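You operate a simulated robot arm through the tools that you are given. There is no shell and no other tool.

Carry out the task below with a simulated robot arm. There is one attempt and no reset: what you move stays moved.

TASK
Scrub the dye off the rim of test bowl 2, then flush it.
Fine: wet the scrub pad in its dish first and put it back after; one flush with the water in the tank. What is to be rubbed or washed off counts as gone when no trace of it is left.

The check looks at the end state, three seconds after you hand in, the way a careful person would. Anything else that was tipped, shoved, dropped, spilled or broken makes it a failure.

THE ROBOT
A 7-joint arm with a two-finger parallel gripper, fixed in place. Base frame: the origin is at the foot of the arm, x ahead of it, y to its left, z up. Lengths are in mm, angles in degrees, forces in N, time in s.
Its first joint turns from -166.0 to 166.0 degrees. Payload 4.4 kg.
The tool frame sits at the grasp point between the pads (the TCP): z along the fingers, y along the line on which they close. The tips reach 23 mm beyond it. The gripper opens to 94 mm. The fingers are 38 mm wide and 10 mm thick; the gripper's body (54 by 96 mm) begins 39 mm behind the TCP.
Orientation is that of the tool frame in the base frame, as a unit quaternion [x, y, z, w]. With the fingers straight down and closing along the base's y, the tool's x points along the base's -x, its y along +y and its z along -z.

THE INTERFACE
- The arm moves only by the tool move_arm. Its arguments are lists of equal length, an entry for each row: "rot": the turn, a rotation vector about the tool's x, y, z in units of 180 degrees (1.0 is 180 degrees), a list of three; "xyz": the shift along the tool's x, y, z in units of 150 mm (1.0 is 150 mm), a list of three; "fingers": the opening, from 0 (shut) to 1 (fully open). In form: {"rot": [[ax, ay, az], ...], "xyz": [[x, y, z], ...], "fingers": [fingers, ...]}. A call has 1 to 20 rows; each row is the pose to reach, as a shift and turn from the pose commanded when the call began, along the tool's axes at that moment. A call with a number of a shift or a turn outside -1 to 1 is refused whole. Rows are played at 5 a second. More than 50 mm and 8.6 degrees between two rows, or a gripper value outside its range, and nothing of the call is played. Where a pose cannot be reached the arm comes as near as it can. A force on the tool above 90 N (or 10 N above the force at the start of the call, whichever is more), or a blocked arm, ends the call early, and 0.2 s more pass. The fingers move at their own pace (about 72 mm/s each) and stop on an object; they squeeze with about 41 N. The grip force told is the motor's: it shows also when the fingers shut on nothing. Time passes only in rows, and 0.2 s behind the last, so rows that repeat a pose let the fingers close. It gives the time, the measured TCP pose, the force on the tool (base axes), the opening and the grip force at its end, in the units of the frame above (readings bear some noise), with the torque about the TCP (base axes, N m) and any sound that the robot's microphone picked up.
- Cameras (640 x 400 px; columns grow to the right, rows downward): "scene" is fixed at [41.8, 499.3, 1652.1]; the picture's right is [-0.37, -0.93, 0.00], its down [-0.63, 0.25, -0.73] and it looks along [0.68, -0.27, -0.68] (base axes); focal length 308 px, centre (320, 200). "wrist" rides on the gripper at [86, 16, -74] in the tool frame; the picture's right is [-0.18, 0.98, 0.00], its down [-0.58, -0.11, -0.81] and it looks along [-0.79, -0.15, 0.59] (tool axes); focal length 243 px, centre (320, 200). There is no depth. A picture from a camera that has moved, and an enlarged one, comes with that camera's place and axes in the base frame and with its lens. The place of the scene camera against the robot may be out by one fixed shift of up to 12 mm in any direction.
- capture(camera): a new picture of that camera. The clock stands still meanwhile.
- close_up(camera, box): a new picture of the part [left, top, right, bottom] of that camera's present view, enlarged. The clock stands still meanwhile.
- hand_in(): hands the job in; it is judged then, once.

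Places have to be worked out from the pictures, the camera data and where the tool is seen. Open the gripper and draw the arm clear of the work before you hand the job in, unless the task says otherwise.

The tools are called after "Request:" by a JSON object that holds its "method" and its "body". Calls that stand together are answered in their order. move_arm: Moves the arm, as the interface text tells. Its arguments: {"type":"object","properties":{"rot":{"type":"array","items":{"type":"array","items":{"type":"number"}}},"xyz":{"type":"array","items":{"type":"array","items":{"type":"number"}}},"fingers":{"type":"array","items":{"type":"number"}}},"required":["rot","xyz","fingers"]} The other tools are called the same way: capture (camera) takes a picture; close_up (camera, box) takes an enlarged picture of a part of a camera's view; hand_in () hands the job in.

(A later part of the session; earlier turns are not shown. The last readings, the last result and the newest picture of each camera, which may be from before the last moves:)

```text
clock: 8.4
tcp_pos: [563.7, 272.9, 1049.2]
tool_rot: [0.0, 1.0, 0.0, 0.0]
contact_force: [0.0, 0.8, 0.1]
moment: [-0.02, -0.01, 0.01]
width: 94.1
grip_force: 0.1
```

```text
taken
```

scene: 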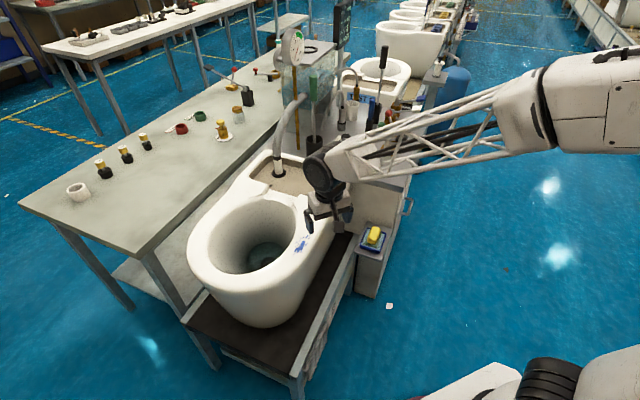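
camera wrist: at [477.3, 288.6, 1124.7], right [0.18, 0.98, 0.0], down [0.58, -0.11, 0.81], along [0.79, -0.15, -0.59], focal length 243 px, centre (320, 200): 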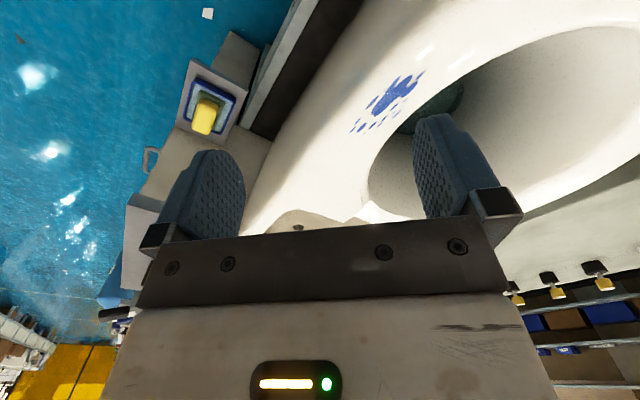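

Request:
{"method": "close_up", "body": {"camera": "wrist", "box": [330, 40, 460, 150]}}

Request:
{"method": "close_up", "body": {"camera": "wrist", "box": [230, 0, 640, 220]}}

Request:
{"method": "close_up", "body": {"camera": "scene", "box": [275, 215, 335, 265]}}

```text
3.64 times, centred on (395, 95) of wrist
camera zoom: at [477.3, 288.6, 1124.7], right [0.18, 0.98, 0.0], down [0.58, -0.11, 0.81], along [0.79, -0.15, -0.59], focal length 882 px, centre (47, 582)
```

zoom: 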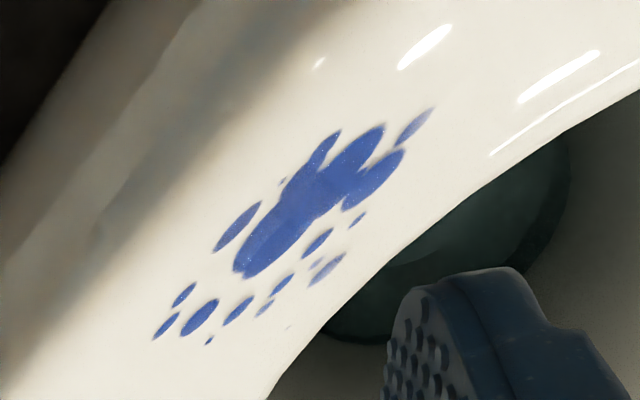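

```text
1.56 times, centred on (435, 110) of wrist
camera zoom: at [477.3, 288.6, 1124.7], right [0.18, 0.98, 0.0], down [0.58, -0.11, 0.81], along [0.79, -0.15, -0.59], focal length 379 px, centre (140, 340)
```

zoom: 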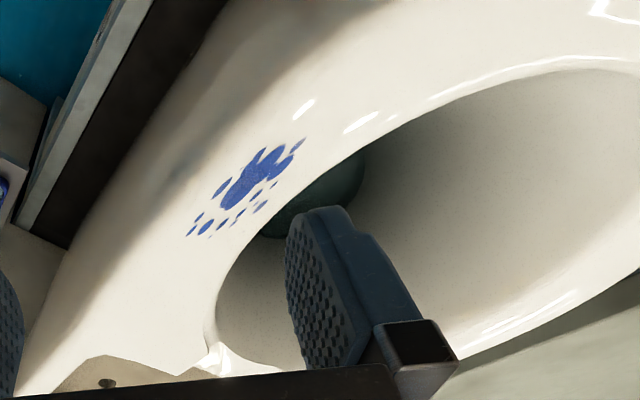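

```text
8.00 times, centred on (305, 240) of scene
camera zoom: at [41.8, 499.3, 1652.1], right [-0.37, -0.93, 0.0], down [-0.63, 0.25, -0.73], along [0.68, -0.27, -0.68], focal length 2466 px, centre (440, -120)
```

zoom: 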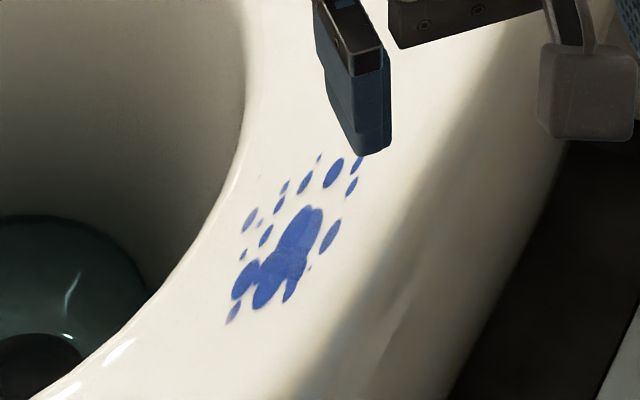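

The dye lies on the crown of the rim, spanning about (609,368) to (666,289), ~97 x 37 mm, at z≈888. Now I go back over the dish with the gripper turned 45° so the fingers close across the pad's short side.

Request:
{"method": "move_arm", "body": {"rot": [[0, 0, 0], [0, 0, 0], [0, 0, 0], [0, 0, 0], [0, 0, 0]], "xyz": [[-0.12, -0.2, 0], [-0.24, -0.4, 0], [-0.36, -0.6, 0], [-0.48, -0.8, 0], [-0.6, -1.0, 0]], "fingers": [1, 1, 1, 1, 1]}}

Request:
{"method": "move_arm", "body": {"rot": [[0, 0, 0.042], [0, 0, 0.084], [0, 0, 0.126], [0, 0, 0.168], [0, 0, 0.21], [0, 0, 0.25], [0, 0, 0.25]], "xyz": [[-0.1, -0.15, 0.08], [-0.2, -0.3, 0.16], [-0.3, -0.45, 0.24], [-0.4, -0.6, 0.32], [-0.5, -0.76, 0.4], [-0.587, -0.92, 0.46], [-0.587, -0.92, 0.46]], "fingers": [1, 1, 1, 1, 1, 1, 1]}}

Request:
{"method": "capture", "body": {"camera": "wrist"}}

Request:
{"method": "capture", "body": {"camera": "scene"}}

```text
clock: 9.6
tcp_pos: [652.1, 122.1, 1050.5]
tool_rot: [0.0, 1.0, 0.0, 0.0]
contact_force: [0.8, -1.5, 0.0]
moment: [-0.01, 0.03, 0.02]
width: 94.1
grip_force: 0.0
```

```text
clock: 11.2
tcp_pos: [739.7, -16.1, 980.9]
tool_rot: [0.384, 0.923, 0.0, 0.0]
contact_force: [-0.2, -0.2, -0.6]
moment: [0.01, 0.02, 0.02]
width: 94.3
grip_force: 0.2
```

```text
taken
camera wrist: at [691.5, 56.6, 1056.1], right [0.83, 0.56, 0.0], down [0.33, -0.49, 0.81], along [0.45, -0.67, -0.59], focal length 243 px, centre (320, 200)
```

wrist: 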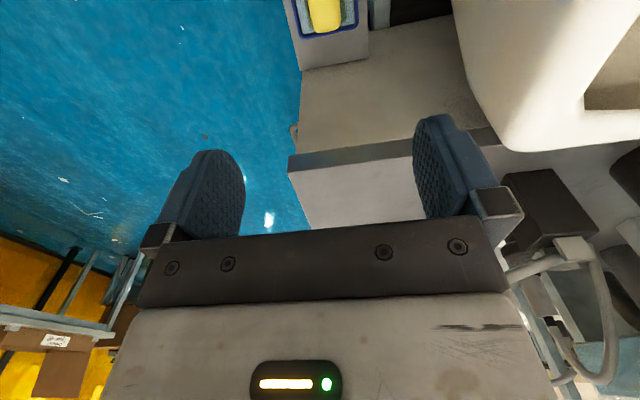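

```text
taken
```

scene: 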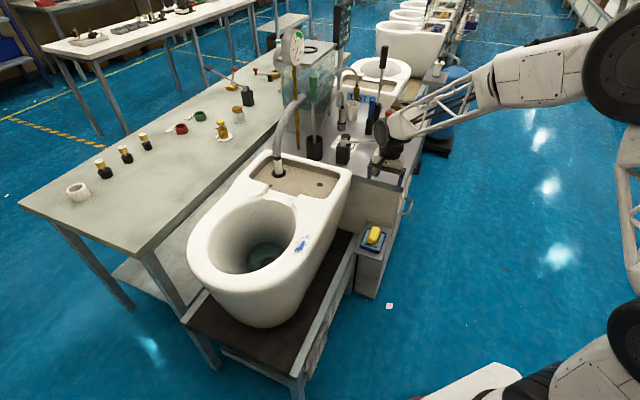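

Rotation is right (tool y at ~45°). I check the clearance around the hand with enlarged pictures before descending.

Request:
{"method": "close_up", "body": {"camera": "scene", "box": [330, 90, 470, 190]}}

Request:
{"method": "close_up", "body": {"camera": "wrist", "box": [270, 0, 390, 75]}}

```text
4.00 times, centred on (400, 140) of scene
camera zoom: at [41.8, 499.3, 1652.1], right [-0.37, -0.93, 0.0], down [-0.63, 0.25, -0.73], along [0.68, -0.27, -0.68], focal length 1233 px, centre (0, 440)
```

zoom: 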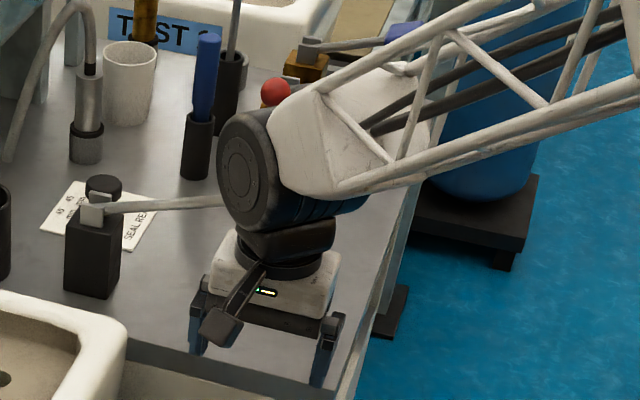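

```text
5.33 times, centred on (330, 38) of wrist
camera zoom: at [691.5, 56.6, 1056.1], right [0.83, 0.56, 0.0], down [0.33, -0.49, 0.81], along [0.45, -0.67, -0.59], focal length 1294 px, centre (267, 1067)
```

zoom: 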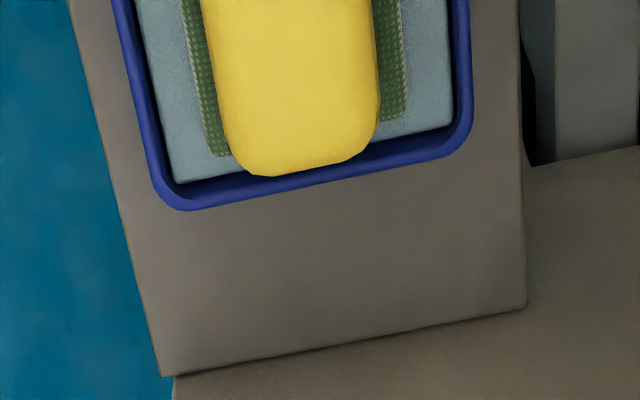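

Clear all round. I descend in two stages over the pad (small correction toward (744,-16)), stopping at about z=700 to check.

Request:
{"method": "move_arm", "body": {"rot": [[0, 0, 0], [0, 0, 0], [0, 0, 0], [0, 0, 0]], "xyz": [[-0.033, 0.02, 0.25], [-0.033, 0.02, 0.5], [-0.033, 0.02, 0.75], [-0.033, 0.02, 1.0]], "fingers": [1, 1, 1, 1]}}

Request:
{"method": "move_arm", "body": {"rot": [[0, 0, 0], [0, 0, 0], [0, 0, 0], [0, 0, 0]], "xyz": [[0, 0, 0.25], [0, 0, 0.5], [0, 0, 0.75], [0, 0, 0.86]], "fingers": [1, 1, 1, 1]}}

Request:
{"method": "capture", "body": {"camera": "scene"}}

Request:
{"method": "close_up", "body": {"camera": "scene", "box": [330, 190, 430, 270]}}

Request:
{"method": "capture", "body": {"camera": "wrist"}}

```text
clock: 12.2
tcp_pos: [744.9, -17.8, 833.6]
tool_rot: [0.383, 0.924, 0.001, 0.0]
contact_force: [0.5, 0.2, -0.1]
moment: [-0.04, 0.02, 0.04]
width: 94.0
grip_force: 0.0
```

```text
clock: 13.2
tcp_pos: [745.9, -16.7, 703.2]
tool_rot: [0.382, 0.924, 0.0, 0.001]
contact_force: [-0.4, 0.9, 0.1]
moment: [0.02, 0.02, 0.04]
width: 94.0
grip_force: 0.0
```

```text
taken
```

scene: 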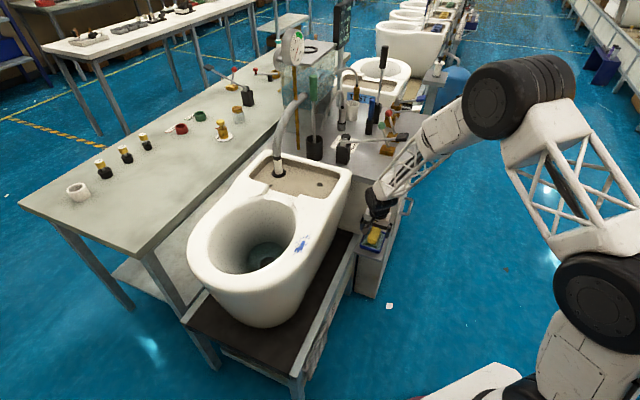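

```text
5.00 times, centred on (380, 230) of scene
camera zoom: at [41.8, 499.3, 1652.1], right [-0.37, -0.93, 0.0], down [-0.63, 0.25, -0.73], along [0.68, -0.27, -0.68], focal length 1541 px, centre (20, 50)
```

zoom: 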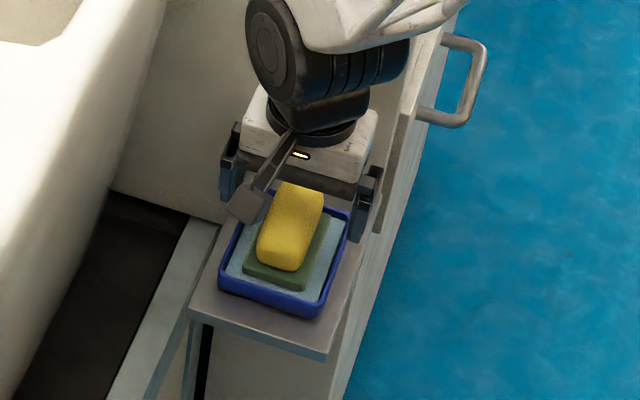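

```text
taken
camera wrist: at [696.3, 54.5, 777.9], right [0.83, 0.56, 0.0], down [0.33, -0.49, 0.81], along [0.46, -0.67, -0.59], focal length 243 px, centre (320, 200)
```

wrist: 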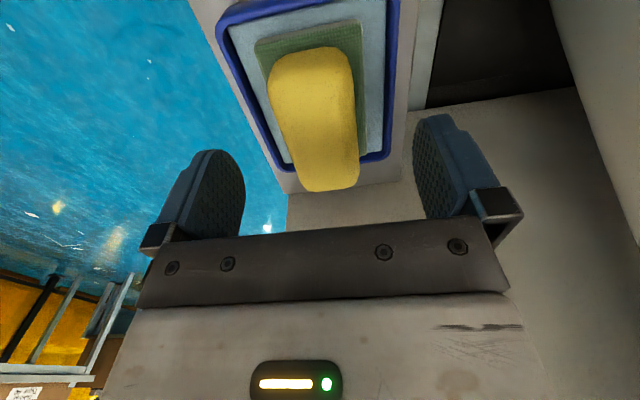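

The fingers straddle the pad and are centred on it (pad centre ≈(744,-14), TCP (746,-17)). I lower 20 mm so the tips are just above the dish rim and close on the yellow block.

Request:
{"method": "move_arm", "body": {"rot": [[0, 0, 0], [0, 0, 0], [0, 0, 0], [0, 0, 0], [0, 0, 0], [0, 0, 0], [0, 0, 0], [0, 0, 0]], "xyz": [[0, 0, 0.07], [0, 0, 0.133], [0, 0, 0.133], [0, 0, 0.133], [0, 0, 0.133], [0, 0, 0.133], [0, 0, 0.133], [0, 0, 0.133]], "fingers": [1, 1, 0.7, 0.5, 0.3, 0.3, 0.3, 0.3]}}

Request:
{"method": "close_up", "body": {"camera": "scene", "box": [330, 190, 430, 270]}}

Request:
{"method": "capture", "body": {"camera": "wrist"}}

```text
clock: 15.0
tcp_pos: [744.8, -17.4, 681.4]
tool_rot: [0.383, 0.924, -0.001, 0.0]
contact_force: [-0.5, 0.4, 0.2]
moment: [-0.02, -0.03, 0.02]
width: 39.2
grip_force: 41.2
```

```text
5.00 times, centred on (380, 230) of scene
camera zoom: at [41.8, 499.3, 1652.1], right [-0.37, -0.93, 0.0], down [-0.63, 0.25, -0.73], along [0.68, -0.27, -0.68], focal length 1541 px, centre (20, 50)
```

zoom: 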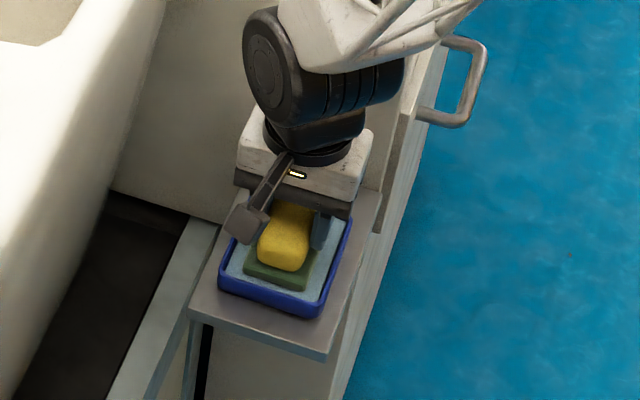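

```text
taken
camera wrist: at [695.7, 55.1, 757.2], right [0.83, 0.56, 0.0], down [0.33, -0.49, 0.81], along [0.46, -0.67, -0.59], focal length 243 px, centre (320, 200)
```

wrist: 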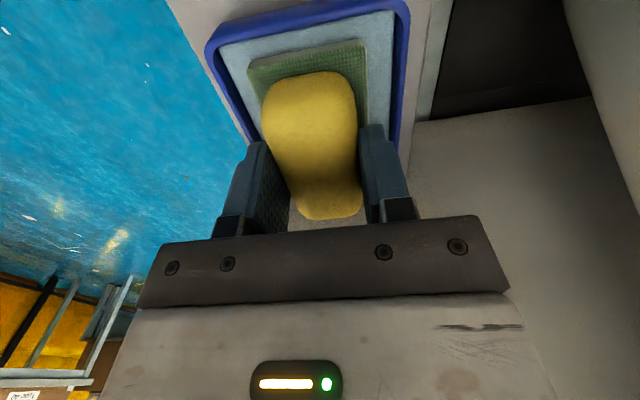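

Gripped (39.2 mm, 41 N). Now I press the pad gently into the dish to wet it, in small steps reading the force.

Request:
{"method": "move_arm", "body": {"rot": [[0, 0, 0], [0, 0, 0], [0, 0, 0]], "xyz": [[0, 0, 0.007], [0, 0, 0.013], [0, 0, 0.013]], "fingers": [0.3, 0.3, 0.3]}}

Request:
{"method": "move_arm", "body": {"rot": [[0, 0, 0], [0, 0, 0], [0, 0, 0]], "xyz": [[0, 0, 0.007], [0, 0, 0.013], [0, 0, 0.013]], "fingers": [0.3, 0.3, 0.3]}}

Request:
{"method": "close_up", "body": {"camera": "wrist", "box": [200, 0, 420, 140]}}

```text
clock: 15.8
tcp_pos: [746.6, -17.3, 681.8]
tool_rot: [0.383, 0.924, 0.001, 0.001]
contact_force: [-19.1, 7.8, 54.8]
moment: [0.19, 0.68, -0.01]
width: 39.1
grip_force: 40.9
```

```text
clock: 16.6
tcp_pos: [745.9, -18.1, 680.4]
tool_rot: [0.383, 0.924, 0.0, 0.001]
contact_force: [2.4, -4.6, 63.9]
moment: [-0.17, 0.0, -0.03]
width: 39.2
grip_force: 41.3
```

```text
2.86 times, centred on (310, 70) of wrist
camera zoom: at [697.7, 54.4, 754.4], right [0.83, 0.56, 0.0], down [0.33, -0.49, 0.81], along [0.46, -0.67, -0.59], focal length 693 px, centre (349, 571)
```

zoom: 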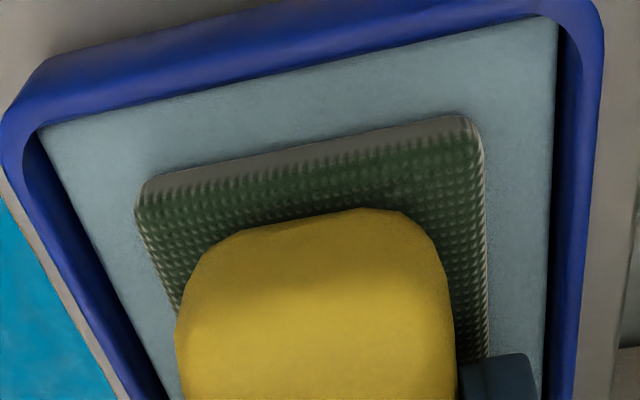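

The press gave ~60 N - stiff contact, more than I want. I back off to a light press, hold a moment, then lift clear to look at the pad.

Request:
{"method": "move_arm", "body": {"rot": [[0, 0, 0], [0, 0, 0], [0, 0, 0], [0, 0, 0], [0, 0, 0]], "xyz": [[0, 0, -0.01], [0, 0, -0.02], [0, 0, -0.02], [0, 0, -0.02], [0, 0, -0.02]], "fingers": [0.3, 0.3, 0.3, 0.3, 0.3]}}

Request:
{"method": "close_up", "body": {"camera": "scene", "box": [345, 210, 405, 260]}}

```text
clock: 17.8
tcp_pos: [744.1, -17.3, 680.1]
tool_rot: [0.383, 0.924, 0.0, 0.0]
contact_force: [-0.5, 1.2, 7.7]
moment: [-0.09, -0.25, 0.01]
width: 39.3
grip_force: 40.6
```

```text
8.00 times, centred on (375, 235) of scene
camera zoom: at [41.8, 499.3, 1652.1], right [-0.37, -0.93, 0.0], down [-0.63, 0.25, -0.73], along [0.68, -0.27, -0.68], focal length 2466 px, centre (-120, -80)
```

zoom: 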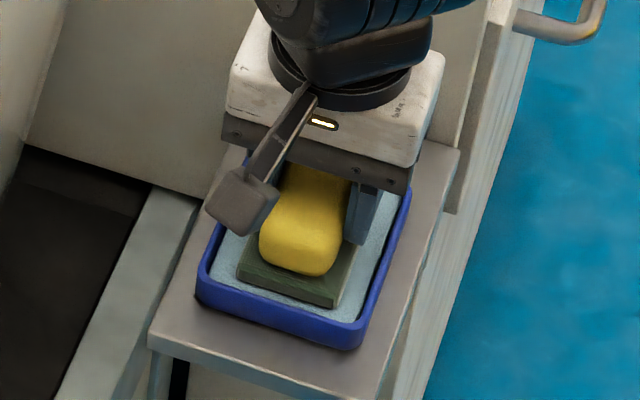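

Force down to ~8 N and the green layer looks darker (wet). I lift the pad straight up out of the dish.

Request:
{"method": "move_arm", "body": {"rot": [[0, 0, 0], [0, 0, 0], [0, 0, 0], [0, 0, 0], [0, 0, 0]], "xyz": [[0, 0, -0.07], [0, 0, -0.2], [0, 0, -0.45], [0, 0, -0.7], [0, 0, -1.0]], "fingers": [0.3, 0.3, 0.3, 0.3, 0.3]}}

Request:
{"method": "close_up", "body": {"camera": "scene", "box": [330, 150, 430, 260]}}

Request:
{"method": "capture", "body": {"camera": "wrist"}}

```text
clock: 19.0
tcp_pos: [744.5, -20.0, 831.7]
tool_rot: [0.383, 0.924, 0.0, -0.001]
contact_force: [-0.8, 0.4, -0.4]
moment: [-0.03, -0.01, -0.02]
width: 39.2
grip_force: 40.8
```

```text
3.64 times, centred on (380, 205) of scene
camera zoom: at [41.8, 499.3, 1652.1], right [-0.37, -0.93, 0.0], down [-0.63, 0.25, -0.73], along [0.68, -0.27, -0.68], focal length 1121 px, centre (102, 182)
```

zoom: 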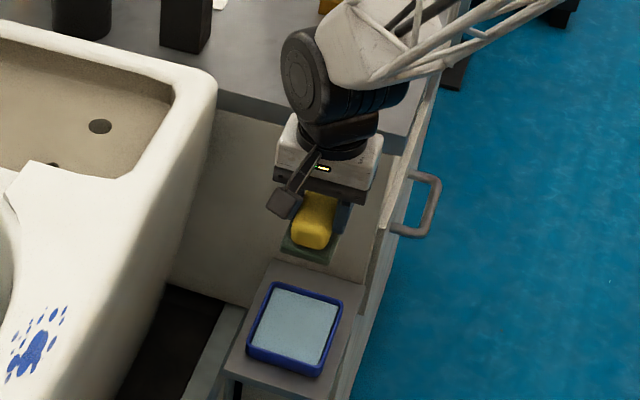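

```text
taken
camera wrist: at [695.9, 53.1, 906.5], right [0.83, 0.56, 0.0], down [0.34, -0.49, 0.81], along [0.45, -0.67, -0.59], focal length 243 px, centre (320, 200)
```

wrist: 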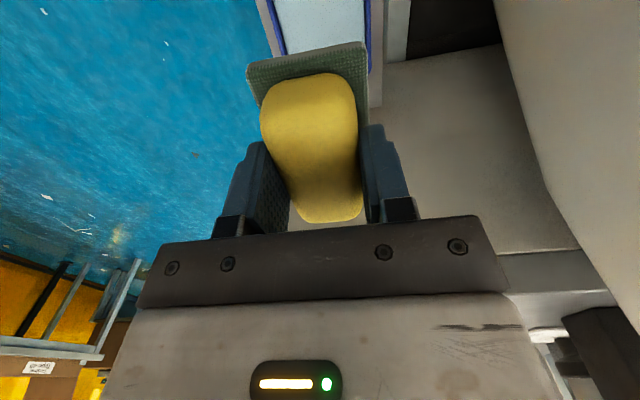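

The pad is up and held. I check its look (wetness and seating) in close-up.

Request:
{"method": "close_up", "body": {"camera": "wrist", "box": [230, 0, 410, 130]}}

Request:
{"method": "close_up", "body": {"camera": "scene", "box": [350, 190, 390, 230]}}

Request:
{"method": "close_up", "body": {"camera": "scene", "box": [340, 220, 400, 270]}}

```text
3.08 times, centred on (320, 65) of wrist
camera zoom: at [695.9, 53.1, 906.5], right [0.83, 0.56, 0.0], down [0.34, -0.49, 0.81], along [0.45, -0.67, -0.59], focal length 746 px, centre (320, 615)
```

zoom: 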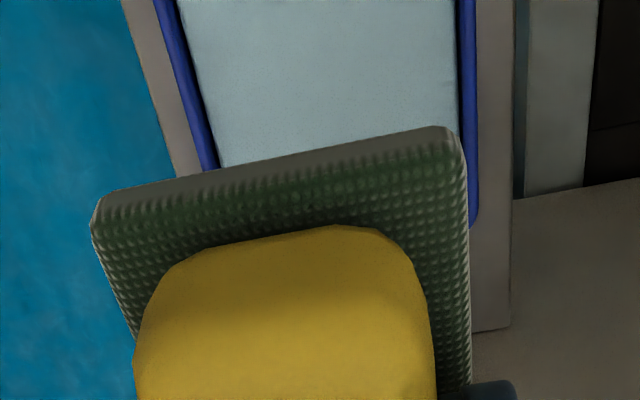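

```text
10.00 times, centred on (370, 210) of scene
camera zoom: at [41.8, 499.3, 1652.1], right [-0.37, -0.93, 0.0], down [-0.63, 0.25, -0.73], along [0.68, -0.27, -0.68], focal length 3083 px, centre (-180, 100)
```

zoom: 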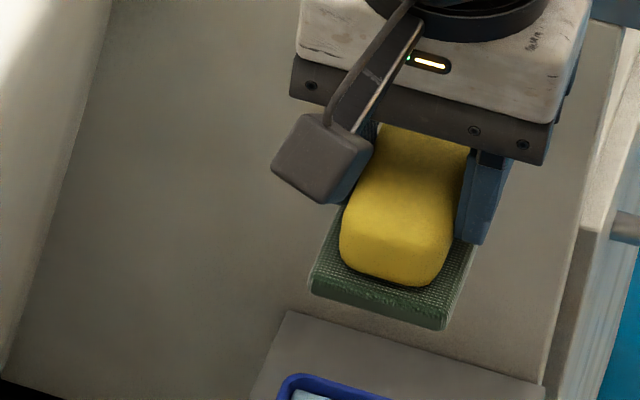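

```text
8.00 times, centred on (370, 245) of scene
camera zoom: at [41.8, 499.3, 1652.1], right [-0.37, -0.93, 0.0], down [-0.63, 0.25, -0.73], along [0.68, -0.27, -0.68], focal length 2466 px, centre (-80, -160)
```

zoom: 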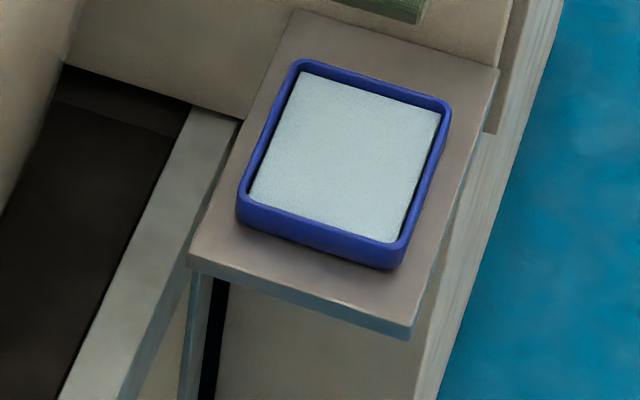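

The dish is unmoved and the pad is firmly held. I carry it up and over toward the dye on the rim, staying well above the bowl.

Request:
{"method": "move_arm", "body": {"rot": [[0, 0, 0], [0, 0, 0], [0, 0, 0], [0, 0, 0]], "xyz": [[0.2, 0, -0.25], [0.4, 0, -0.5], [0.6, 0, -0.75], [0.8, 0, -1.0]], "fingers": [0.3, 0.3, 0.3, 0.3]}}

Request:
{"method": "move_arm", "body": {"rot": [[0, 0, 0], [0, 0, 0], [0, 0, 0], [0, 0, 0], [0, 0, 0]], "xyz": [[0.2, 0.11, 0], [0.4, 0.22, 0], [0.6, 0.33, 0], [0.8, 0.44, 0], [1.0, 0.55, 0]], "fingers": [0.3, 0.3, 0.3, 0.3, 0.3]}}

Request:
{"method": "move_arm", "body": {"rot": [[0, 0, 0.0125], [0, 0, 0.025], [0, 0, 0.0375], [0, 0, 0.05], [0, 0, 0.05]], "xyz": [[0.09, 0.15, 0], [0.18, 0.3, 0], [0.27, 0.45, 0], [0.347, 0.603, 0], [0.347, 0.603, 0]], "fingers": [0.3, 0.3, 0.3, 0.3, 0.3]}}

Request:
{"method": "capture", "body": {"camera": "wrist"}}

Request:
{"method": "close_up", "body": {"camera": "scene", "box": [250, 170, 370, 270]}}

```text
clock: 20.0
tcp_pos: [659.6, 67.0, 979.6]
tool_rot: [0.383, 0.924, 0.0, -0.001]
contact_force: [-1.2, 0.4, -0.8]
moment: [-0.03, -0.02, 0.01]
width: 39.2
grip_force: 40.8
```

```text
clock: 21.2
tcp_pos: [611.0, 232.2, 981.6]
tool_rot: [0.382, 0.924, 0.0, 0.0]
contact_force: [0.1, -0.1, -0.6]
moment: [-0.03, 0.01, -0.01]
width: 39.1
grip_force: 40.7
```

```text
clock: 22.4
tcp_pos: [639.0, 333.2, 981.0]
tool_rot: [0.454, 0.891, 0.0, 0.0]
contact_force: [0.1, 0.0, -0.5]
moment: [0.0, 0.02, 0.0]
width: 39.1
grip_force: 41.4
```

```text
taken
camera wrist: at [602.9, 411.9, 1055.8], right [0.9, 0.43, 0.0], down [0.25, -0.53, 0.81], along [0.35, -0.73, -0.59], focal length 243 px, centre (320, 200)
```

wrist: 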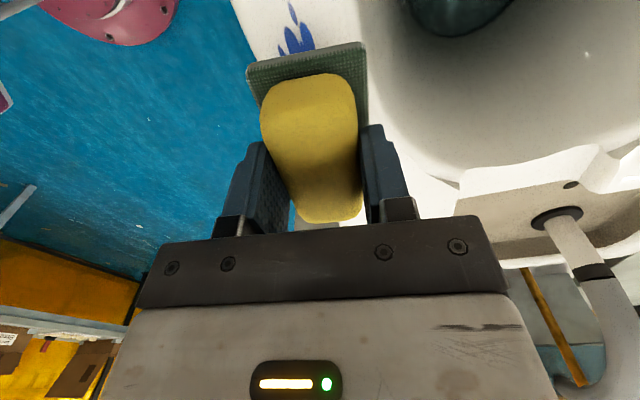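

```text
4.00 times, centred on (310, 220) of scene
camera zoom: at [41.8, 499.3, 1652.1], right [-0.37, -0.93, 0.0], down [-0.63, 0.25, -0.73], along [0.68, -0.27, -0.68], focal length 1233 px, centre (360, 120)
```

zoom: 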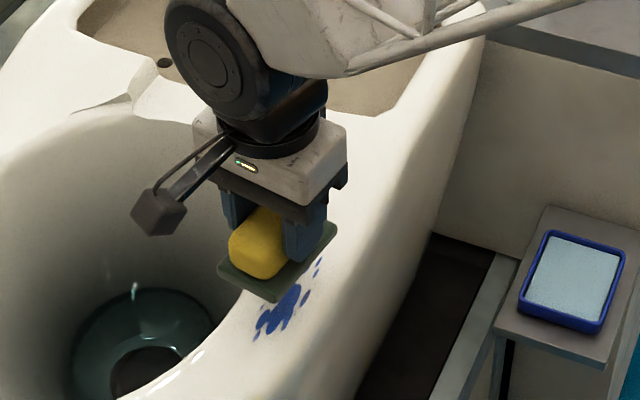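

The pad hovers over the dye (TCP (639,333), aligned with the rim). I lower it to just above the expected contact height and then feel for contact in small steps.

Request:
{"method": "move_arm", "body": {"rot": [[0, 0, 0], [0, 0, 0], [0, 0, 0]], "xyz": [[0, 0, 0.1], [0, 0, 0.2], [0, 0, 0.2]], "fingers": [0.3, 0.3, 0.3]}}

Request:
{"method": "close_up", "body": {"camera": "scene", "box": [270, 200, 340, 260]}}

Request:
{"method": "close_up", "body": {"camera": "wrist", "box": [220, 0, 400, 120]}}

```text
clock: 23.2
tcp_pos: [638.5, 332.3, 951.7]
tool_rot: [0.454, 0.891, 0.0, -0.001]
contact_force: [0.4, -0.4, -0.9]
moment: [0.03, 0.0, -0.03]
width: 39.3
grip_force: 40.7
```

```text
6.67 times, centred on (305, 230) of scene
camera zoom: at [41.8, 499.3, 1652.1], right [-0.37, -0.93, 0.0], down [-0.63, 0.25, -0.73], along [0.68, -0.27, -0.68], focal length 2055 px, centre (420, 0)
```

zoom: 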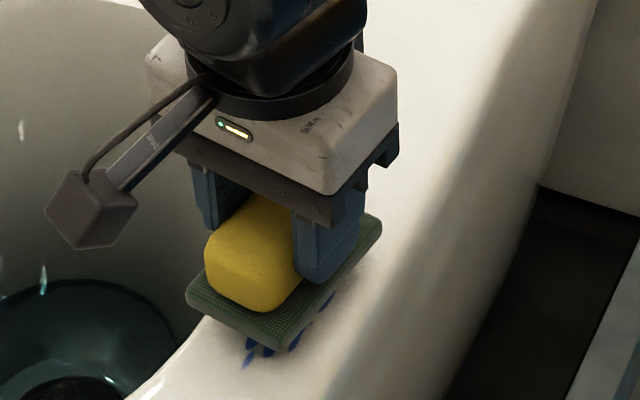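

```text
3.33 times, centred on (310, 60) of wrist
camera zoom: at [601.7, 412.9, 1025.7], right [0.9, 0.43, 0.0], down [0.25, -0.53, 0.81], along [0.35, -0.73, -0.59], focal length 809 px, centre (353, 667)
```

zoom: 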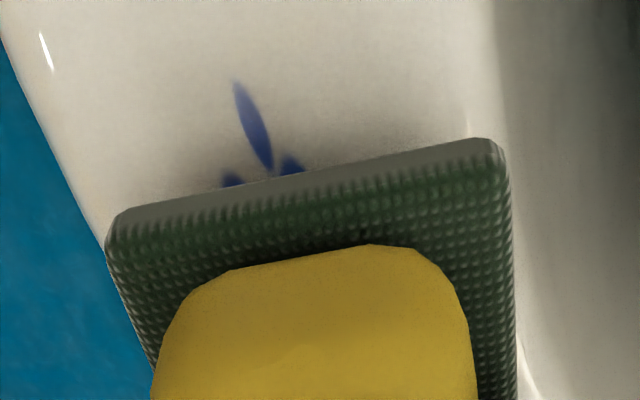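

Close above the rim now. I step down a few mm at a time, watching the force.

Request:
{"method": "move_arm", "body": {"rot": [[0, 0, 0], [0, 0, 0]], "xyz": [[0, 0, 0.02], [0, 0, 0.02]], "fingers": [0.3, 0.3]}}

Request:
{"method": "move_arm", "body": {"rot": [[0, 0, 0], [0, 0, 0]], "xyz": [[0, 0, 0.02], [0, 0, 0.02]], "fingers": [0.3, 0.3]}}

Request:
{"method": "move_arm", "body": {"rot": [[0, 0, 0], [0, 0, 0]], "xyz": [[0, 0, 0.0133], [0, 0, 0.0133]], "fingers": [0.3, 0.3]}}

Request:
{"method": "close_up", "body": {"camera": "scene", "box": [270, 200, 340, 260]}}

```text
clock: 23.8
tcp_pos: [639.5, 332.6, 949.0]
tool_rot: [0.454, 0.891, 0.0, 0.0]
contact_force: [-0.2, 0.5, -0.1]
moment: [-0.02, -0.02, 0.0]
width: 39.0
grip_force: 41.4
```

```text
clock: 24.4
tcp_pos: [638.7, 332.3, 945.3]
tool_rot: [0.454, 0.891, 0.0, 0.0]
contact_force: [-0.1, -0.7, -1.6]
moment: [0.01, 0.05, 0.0]
width: 39.2
grip_force: 41.0
```

```text
clock: 25.0
tcp_pos: [640.0, 331.9, 943.4]
tool_rot: [0.454, 0.891, 0.0, 0.0]
contact_force: [0.4, 0.4, -1.7]
moment: [0.02, -0.02, 0.02]
width: 39.3
grip_force: 41.5
```

```text
6.67 times, centred on (305, 230) of scene
camera zoom: at [41.8, 499.3, 1652.1], right [-0.37, -0.93, 0.0], down [-0.63, 0.25, -0.73], along [0.68, -0.27, -0.68], focal length 2055 px, centre (420, 0)
```

zoom: 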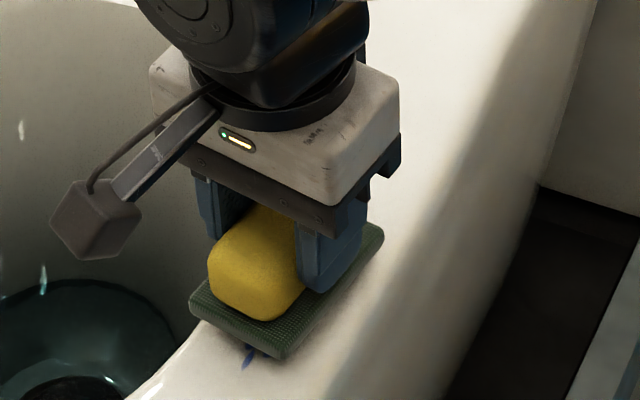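

No contact yet at z≈943. I keep stepping.

Request:
{"method": "move_arm", "body": {"rot": [[0, 0, 0], [0, 0, 0]], "xyz": [[0, 0, 0.0133], [0, 0, 0.0133]], "fingers": [0.3, 0.3]}}

Request:
{"method": "move_arm", "body": {"rot": [[0, 0, 0], [0, 0, 0]], "xyz": [[0, 0, 0.01], [0, 0, 0.01]], "fingers": [0.3, 0.3]}}

Request:
{"method": "move_arm", "body": {"rot": [[0, 0, 0], [0, 0, 0]], "xyz": [[0, 0, 0.01], [0, 0, 0.01]], "fingers": [0.3, 0.3]}}

```text
clock: 25.6
tcp_pos: [640.2, 332.6, 941.4]
tool_rot: [0.454, 0.891, 0.0, 0.001]
contact_force: [0.4, -1.0, -0.5]
moment: [0.01, -0.02, 0.02]
width: 39.0
grip_force: 41.0
```

```text
clock: 26.2
tcp_pos: [640.5, 333.2, 939.4]
tool_rot: [0.455, 0.891, 0.0, 0.0]
contact_force: [0.9, 0.2, -0.1]
moment: [-0.03, 0.04, 0.01]
width: 39.4
grip_force: 40.8
```

```text
clock: 26.8
tcp_pos: [639.0, 332.8, 939.6]
tool_rot: [0.455, 0.891, 0.001, 0.0]
contact_force: [-0.2, 1.7, 10.1]
moment: [-0.46, -0.06, 0.04]
width: 39.5
grip_force: 41.2
```

First contact at z≈939.5 with ~10 N, and the moment says the pad touches at its far outer corner (deck side), so the rim is sloped relative to the pad. I look closely at how the pad sits.

Request:
{"method": "close_up", "body": {"camera": "scene", "box": [285, 220, 335, 260]}}

Request:
{"method": "close_up", "body": {"camera": "wrist", "box": [220, 0, 400, 120]}}

```text
10.00 times, centred on (310, 240) of scene
camera zoom: at [41.8, 499.3, 1652.1], right [-0.37, -0.93, 0.0], down [-0.63, 0.25, -0.73], along [0.68, -0.27, -0.68], focal length 3083 px, centre (420, -200)
```

zoom: 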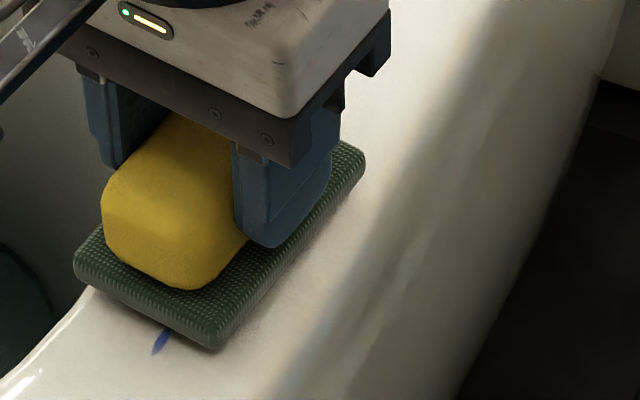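

```text
3.33 times, centred on (310, 60) of wrist
camera zoom: at [602.7, 411.9, 1013.7], right [0.9, 0.43, 0.0], down [0.25, -0.53, 0.81], along [0.35, -0.73, -0.59], focal length 809 px, centre (353, 667)
```

zoom: 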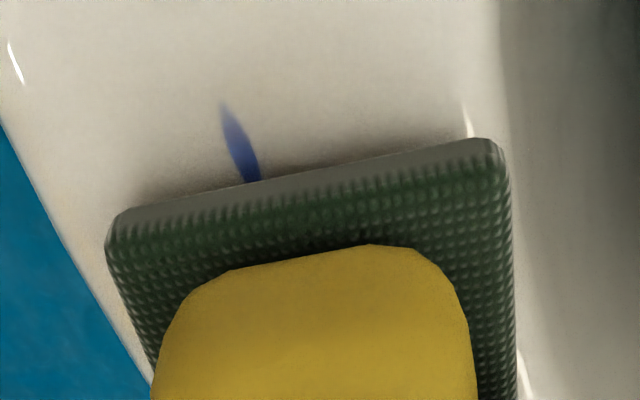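

I tilt the pad a little (2° raising the deck-side end and 1.5° raising the outer side) and read how the contact moment changes.

Request:
{"method": "move_arm", "body": {"rot": [[0.004, -0.006, 0], [0.008, -0.011, 0], [0.008, -0.011, 0]], "xyz": [[0, 0, 0], [0, 0, 0], [0, 0, 0]], "fingers": [0.3, 0.3, 0.3]}}

Request:
{"method": "move_arm", "body": {"rot": [[0, 0, 0], [0, 0, 0]], "xyz": [[0, 0, 0.007], [0, 0, 0.007]], "fingers": [0.3, 0.3]}}

```text
clock: 27.6
tcp_pos: [639.0, 333.8, 937.5]
tool_rot: [0.454, 0.891, -0.02, 0.01]
contact_force: [-0.2, 0.2, -0.3]
moment: [-0.02, 0.0, 0.05]
width: 39.1
grip_force: 40.8
```

```text
clock: 28.2
tcp_pos: [639.4, 332.9, 936.9]
tool_rot: [0.454, 0.891, -0.019, 0.01]
contact_force: [-0.1, -1.0, 5.3]
moment: [-0.4, -0.05, -0.04]
width: 39.2
grip_force: 41.0
```

Contact is still at the deck-side end. I tilt further about the same axis and press slightly more.

Request:
{"method": "move_arm", "body": {"rot": [[0, -0.008, 0], [0, -0.014, 0], [0, -0.014, 0]], "xyz": [[0, 0, 0], [0, 0, 0.007], [0, 0, 0.007]], "fingers": [0.3, 0.3, 0.3]}}

Request:
{"method": "move_arm", "body": {"rot": [[0, 0, 0], [0, 0, 0]], "xyz": [[0, 0, 0.007], [0, 0, 0.007]], "fingers": [0.3, 0.3]}}

```text
clock: 29.0
tcp_pos: [639.7, 332.5, 937.3]
tool_rot: [0.453, 0.89, -0.028, 0.03]
contact_force: [-7.7, 3.8, 26.4]
moment: [1.42, 0.34, 0.32]
width: 39.2
grip_force: 40.9
```

```text
clock: 29.6
tcp_pos: [641.5, 332.0, 936.3]
tool_rot: [0.453, 0.89, -0.027, 0.03]
contact_force: [0.1, -4.3, 35.9]
moment: [1.05, -0.02, 0.04]
width: 39.6
grip_force: 40.9
```

Now it overshoots to the other end (35 N). I turn back ~1.2° and relieve the pressure to find the balanced tilt.

Request:
{"method": "move_arm", "body": {"rot": [[0, 0.0067, 0], [0, 0.0067, 0], [0, 0.0067, 0]], "xyz": [[0, 0, -0.005], [0, 0, -0.005], [0, 0, -0.005]], "fingers": [0.3, 0.3, 0.3]}}

```text
clock: 30.4
tcp_pos: [638.9, 332.6, 935.4]
tool_rot: [0.454, 0.891, -0.024, 0.02]
contact_force: [8.6, 1.2, 21.9]
moment: [-0.25, -0.42, 0.1]
width: 39.4
grip_force: 41.1
```

Balanced now: ~22 N with the pressure near the pad's centre. I make a first short scrub stroke along the rim and check the force.

Request:
{"method": "move_arm", "body": {"rot": [[0, 0, 0], [0, 0, 0], [0, 0, 0], [0, 0, 0], [0, 0, 0], [0, 0, 0]], "xyz": [[0.05, 0, 0], [0.1, 0, 0], [0.05, 0, 0], [0, 0, 0], [-0.05, 0, 0], [-0.1, 0, 0]], "fingers": [0.3, 0.3, 0.3, 0.3, 0.3, 0.3]}}

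Request:
{"method": "move_arm", "body": {"rot": [[0, 0, 0], [0, 0, 0], [0, 0, 0], [0, 0, 0], [0, 0, 0], [0, 0, 0]], "xyz": [[0.05, 0, 0], [0.1, 0, 0], [0.15, 0, 0], [0.2, 0, 0], [0.25, 0, 0], [0.3, 0, 0]], "fingers": [0.3, 0.3, 0.3, 0.3, 0.3, 0.3]}}

Request:
{"method": "close_up", "body": {"camera": "scene", "box": [285, 220, 335, 260]}}

Request:
{"method": "close_up", "body": {"camera": "wrist", "box": [220, 0, 400, 120]}}

```text
clock: 31.8
tcp_pos: [648.4, 321.2, 937.7]
tool_rot: [0.454, 0.89, -0.024, 0.02]
contact_force: [-6.7, 11.7, 23.3]
moment: [-0.67, -0.07, -0.15]
width: 39.3
grip_force: 40.8
```

```text
clock: 33.2
tcp_pos: [623.5, 356.3, 935.0]
tool_rot: [0.454, 0.89, -0.024, 0.02]
contact_force: [4.8, -5.7, 25.7]
moment: [0.91, -0.22, -0.27]
width: 39.6
grip_force: 41.3
```

```text
10.00 times, centred on (310, 240) of scene
camera zoom: at [41.8, 499.3, 1652.1], right [-0.37, -0.93, 0.0], down [-0.63, 0.25, -0.73], along [0.68, -0.27, -0.68], focal length 3083 px, centre (420, -200)
```

zoom: 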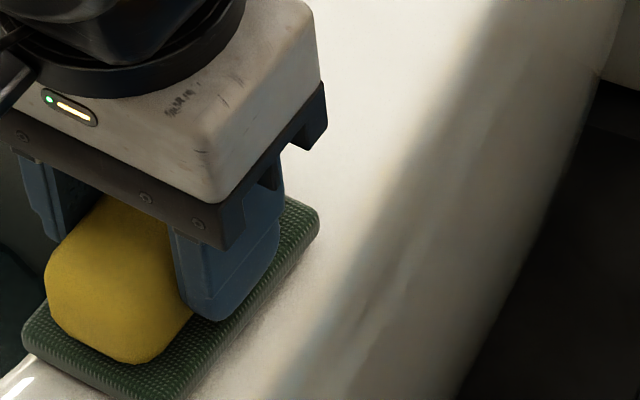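

```text
3.33 times, centred on (310, 60) of wrist
camera zoom: at [584.4, 439.9, 1004.6], right [0.9, 0.43, -0.01], down [0.24, -0.48, 0.84], along [0.35, -0.76, -0.54], focal length 809 px, centre (353, 667)
```

zoom: 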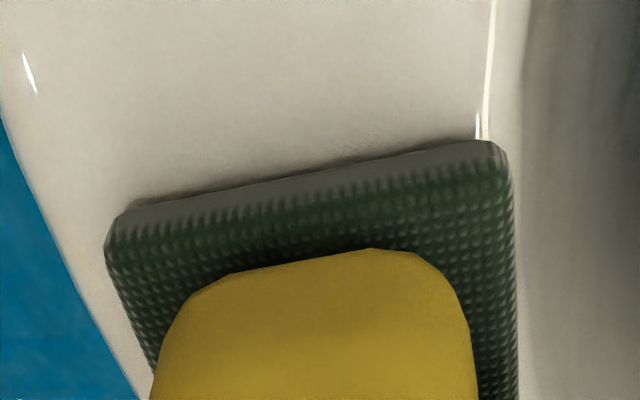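

Excellent - the deck-side dye is already gone where the wet pad passed. I continue full strokes over the whole dyed length with small sideways offsets.

Request:
{"method": "move_arm", "body": {"rot": [[0, 0, 0], [0, 0, 0], [0, 0, 0], [0, 0, 0], [0, 0, 0], [0, 0, 0], [0, 0, 0], [0, 0, 0], [0, 0, 0], [0, 0, 0], [0, 0, 0], [0, 0, 0], [0, 0, 0], [0, 0, 0], [0, 0, 0]], "xyz": [[0.05, 0, 0], [0.05, 0.04, 0], [-0.03, 0.04, 0], [-0.11, 0.04, 0], [-0.19, 0.04, 0], [-0.27, 0.04, 0], [-0.35, 0.04, 0], [-0.43, 0.0, 0], [-0.43, -0.05, 0], [-0.35, -0.05, 0], [-0.27, -0.05, 0], [-0.19, -0.05, 0], [-0.11, -0.05, 0], [-0.03, -0.05, 0], [0.03, -0.05, 0]], "fingers": [0.3, 0.3, 0.3, 0.3, 0.3, 0.3, 0.3, 0.3, 0.3, 0.3, 0.3, 0.3, 0.3, 0.3, 0.3]}}

Request:
{"method": "close_up", "body": {"camera": "scene", "box": [270, 210, 340, 270]}}

```text
clock: 36.4
tcp_pos: [613.6, 355.9, 934.3]
tool_rot: [0.454, 0.89, -0.024, 0.021]
contact_force: [5.8, -8.0, 25.4]
moment: [0.85, -0.24, -0.24]
width: 39.3
grip_force: 41.2
```

```text
6.67 times, centred on (305, 240) of scene
camera zoom: at [41.8, 499.3, 1652.1], right [-0.37, -0.93, 0.0], down [-0.63, 0.25, -0.73], along [0.68, -0.27, -0.68], focal length 2055 px, centre (420, -67)
```

zoom: 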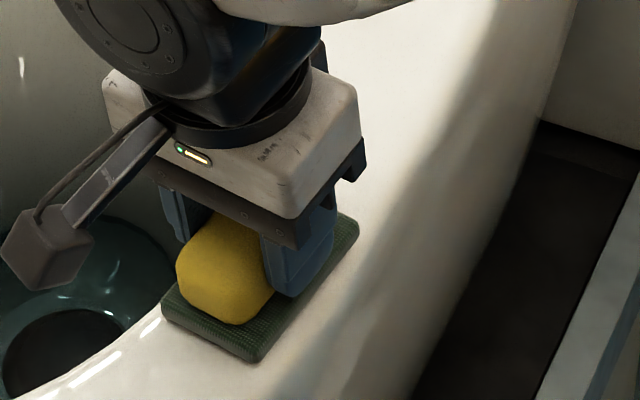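

I lift the pad and shift it aside to inspect the rim for any trace.

Request:
{"method": "move_arm", "body": {"rot": [[0, 0, 0], [0, 0, 0], [0, 0, 0], [0, 0, 0], [0, 0, 0], [0, 0, 0]], "xyz": [[0, 0, -0.1], [0, 0, -0.3], [-0.1, 0, -0.5], [-0.35, 0, -0.6], [-0.6, 0, -0.6], [-0.85, 0, -0.6]], "fingers": [0.3, 0.3, 0.3, 0.3, 0.3, 0.3]}}

Request:
{"method": "close_up", "body": {"camera": "scene", "box": [265, 205, 345, 275]}}

Request:
{"method": "capture", "body": {"camera": "wrist"}}

```text
clock: 37.8
tcp_pos: [687.6, 259.8, 1031.4]
tool_rot: [0.453, 0.891, -0.025, 0.019]
contact_force: [0.0, 0.4, -1.0]
moment: [-0.01, 0.02, 0.0]
width: 39.3
grip_force: 41.1
```

```text
5.71 times, centred on (305, 240) of scene
camera zoom: at [41.8, 499.3, 1652.1], right [-0.37, -0.93, 0.0], down [-0.63, 0.25, -0.73], along [0.68, -0.27, -0.68], focal length 1762 px, centre (406, -29)
```

zoom: 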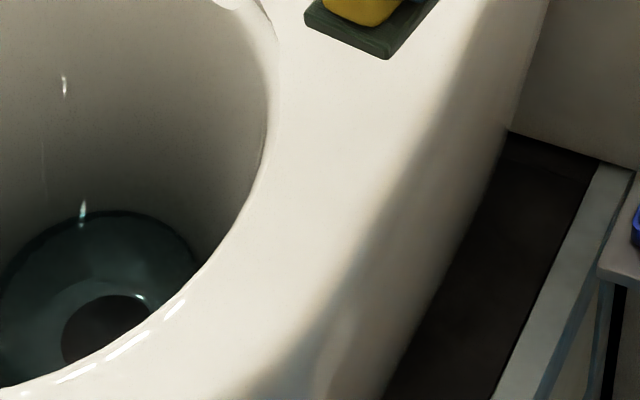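

```text
taken
camera wrist: at [650.7, 343.1, 1100.4], right [0.9, 0.43, -0.01], down [0.24, -0.48, 0.84], along [0.35, -0.76, -0.54], focal length 243 px, centre (320, 200)
```

wrist: 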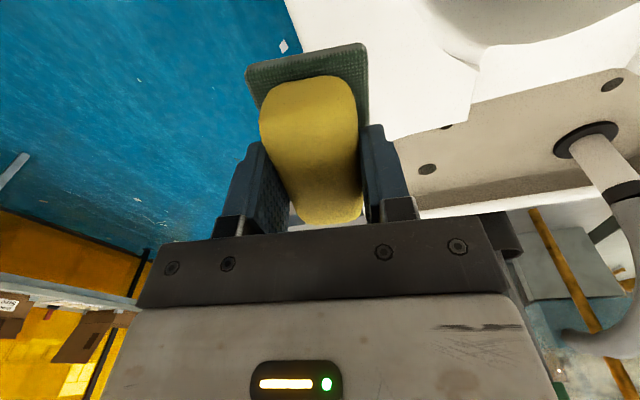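

The patch looks gone. I zoom in strongly to check for faint traces there and on the rest of the rim and bowl.

Request:
{"method": "close_up", "body": {"camera": "scene", "box": [285, 225, 325, 260]}}

Request:
{"method": "close_up", "body": {"camera": "scene", "box": [180, 190, 300, 290]}}

Request:
{"method": "close_up", "body": {"camera": "scene", "box": [180, 250, 330, 340]}}

Request:
{"method": "close_up", "body": {"camera": "scene", "box": [230, 140, 370, 240]}}

```text
11.43 times, centred on (305, 242) of scene
camera zoom: at [41.8, 499.3, 1652.1], right [-0.37, -0.93, 0.0], down [-0.63, 0.25, -0.73], along [0.68, -0.27, -0.68], focal length 3523 px, centre (491, -286)
```

zoom: 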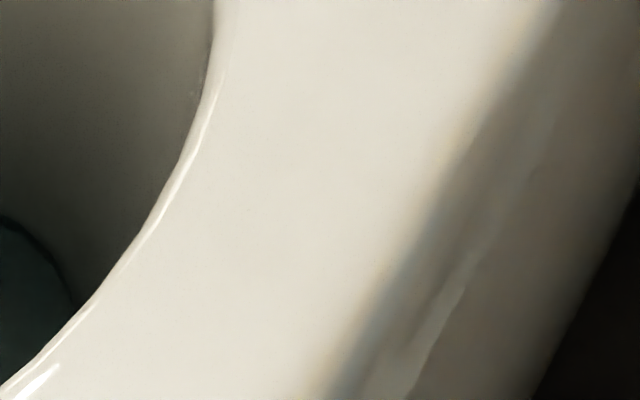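

```text
4.00 times, centred on (240, 240) of scene
camera zoom: at [41.8, 499.3, 1652.1], right [-0.37, -0.93, 0.0], down [-0.63, 0.25, -0.73], along [0.68, -0.27, -0.68], focal length 1233 px, centre (640, 40)
```

zoom: 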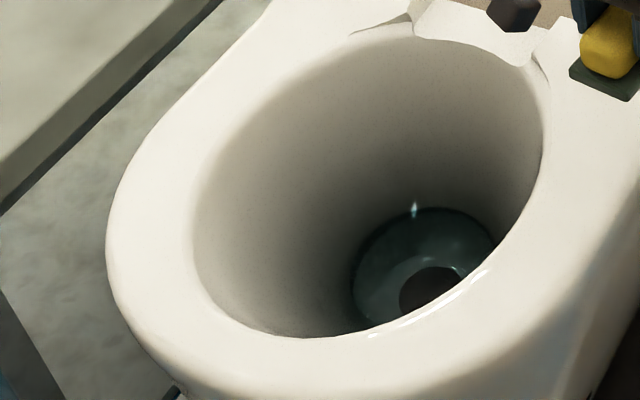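

```text
4.27 times, centred on (255, 295) of scene
camera zoom: at [41.8, 499.3, 1652.1], right [-0.37, -0.93, 0.0], down [-0.63, 0.25, -0.73], along [0.68, -0.27, -0.68], focal length 1315 px, centre (597, -205)
```

zoom: 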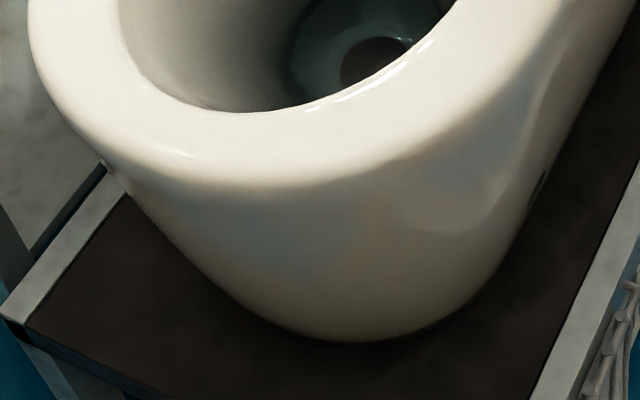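

```text
4.00 times, centred on (300, 190) of scene
camera zoom: at [41.8, 499.3, 1652.1], right [-0.37, -0.93, 0.0], down [-0.63, 0.25, -0.73], along [0.68, -0.27, -0.68], focal length 1233 px, centre (400, 240)
```

zoom: 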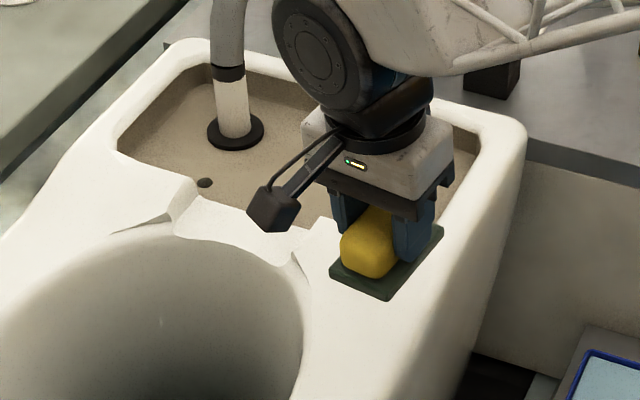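

No trace visible from the scene camera. To be sure before giving the pad back, I move the hand so that the wrist camera views the scrubbed area too.

Request:
{"method": "move_arm", "body": {"rot": [[0, 0, 0], [0, 0, 0], [0, 0, 0], [0, 0, 0], [0, 0, 0], [0, 0, 0]], "xyz": [[0.167, -0.14, 0], [0.33, -0.28, 0], [0.5, -0.42, 0], [0.67, -0.56, 0], [0.83, -0.7, 0], [1.0, -0.85, 0]], "fingers": [0.3, 0.3, 0.3, 0.3, 0.3, 0.3]}}

Request:
{"method": "capture", "body": {"camera": "wrist"}}

Request:
{"method": "close_up", "body": {"camera": "wrist", "box": [370, 20, 530, 140]}}

```text
clock: 39.2
tcp_pos: [494.8, 305.4, 1025.5]
tool_rot: [0.455, 0.89, -0.024, 0.02]
contact_force: [0.4, 0.6, -0.6]
moment: [-0.03, 0.03, 0.02]
width: 39.3
grip_force: 40.9
```

```text
taken
camera wrist: at [457.3, 389.0, 1095.4], right [0.9, 0.43, -0.01], down [0.24, -0.48, 0.84], along [0.35, -0.76, -0.54], focal length 243 px, centre (320, 200)
```

wrist: 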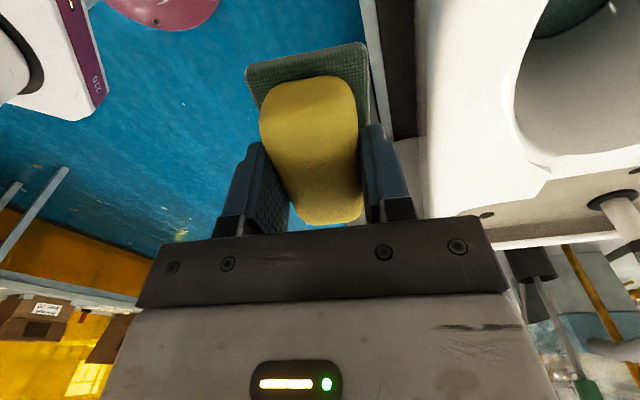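

```text
3.33 times, centred on (450, 80) of wrist
camera zoom: at [457.3, 389.0, 1095.4], right [0.9, 0.43, -0.01], down [0.24, -0.48, 0.84], along [0.35, -0.76, -0.54], focal length 809 px, centre (-113, 600)
```

zoom: 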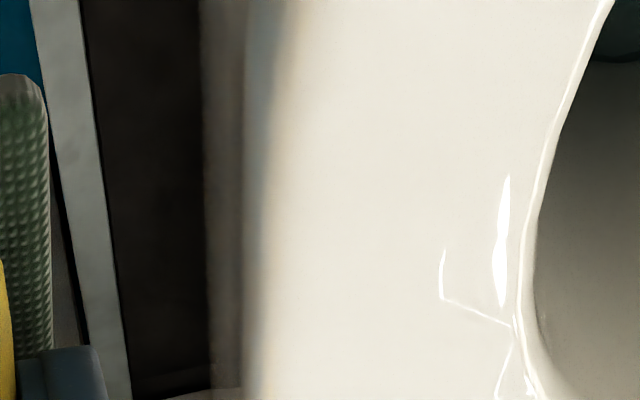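

The rim is clean from this angle too. Now I return the pad: first undo the tilt and yaw so the hand has the same orientation as when it picked the pad up.

Request:
{"method": "move_arm", "body": {"rot": [[-0.0027, 0.006, -0.017], [-0.0054, 0.012, -0.034], [-0.008, 0.0183, -0.05], [-0.008, 0.0183, -0.05]], "xyz": [[0, 0, 0], [0, 0, 0], [0, 0, 0], [0, 0, 0]], "fingers": [0.3, 0.3, 0.3, 0.3]}}

```text
clock: 40.2
tcp_pos: [496.0, 304.9, 1025.8]
tool_rot: [0.383, 0.924, -0.002, -0.002]
contact_force: [-0.6, -0.8, -1.5]
moment: [0.03, -0.01, 0.0]
width: 39.2
grip_force: 40.7
```

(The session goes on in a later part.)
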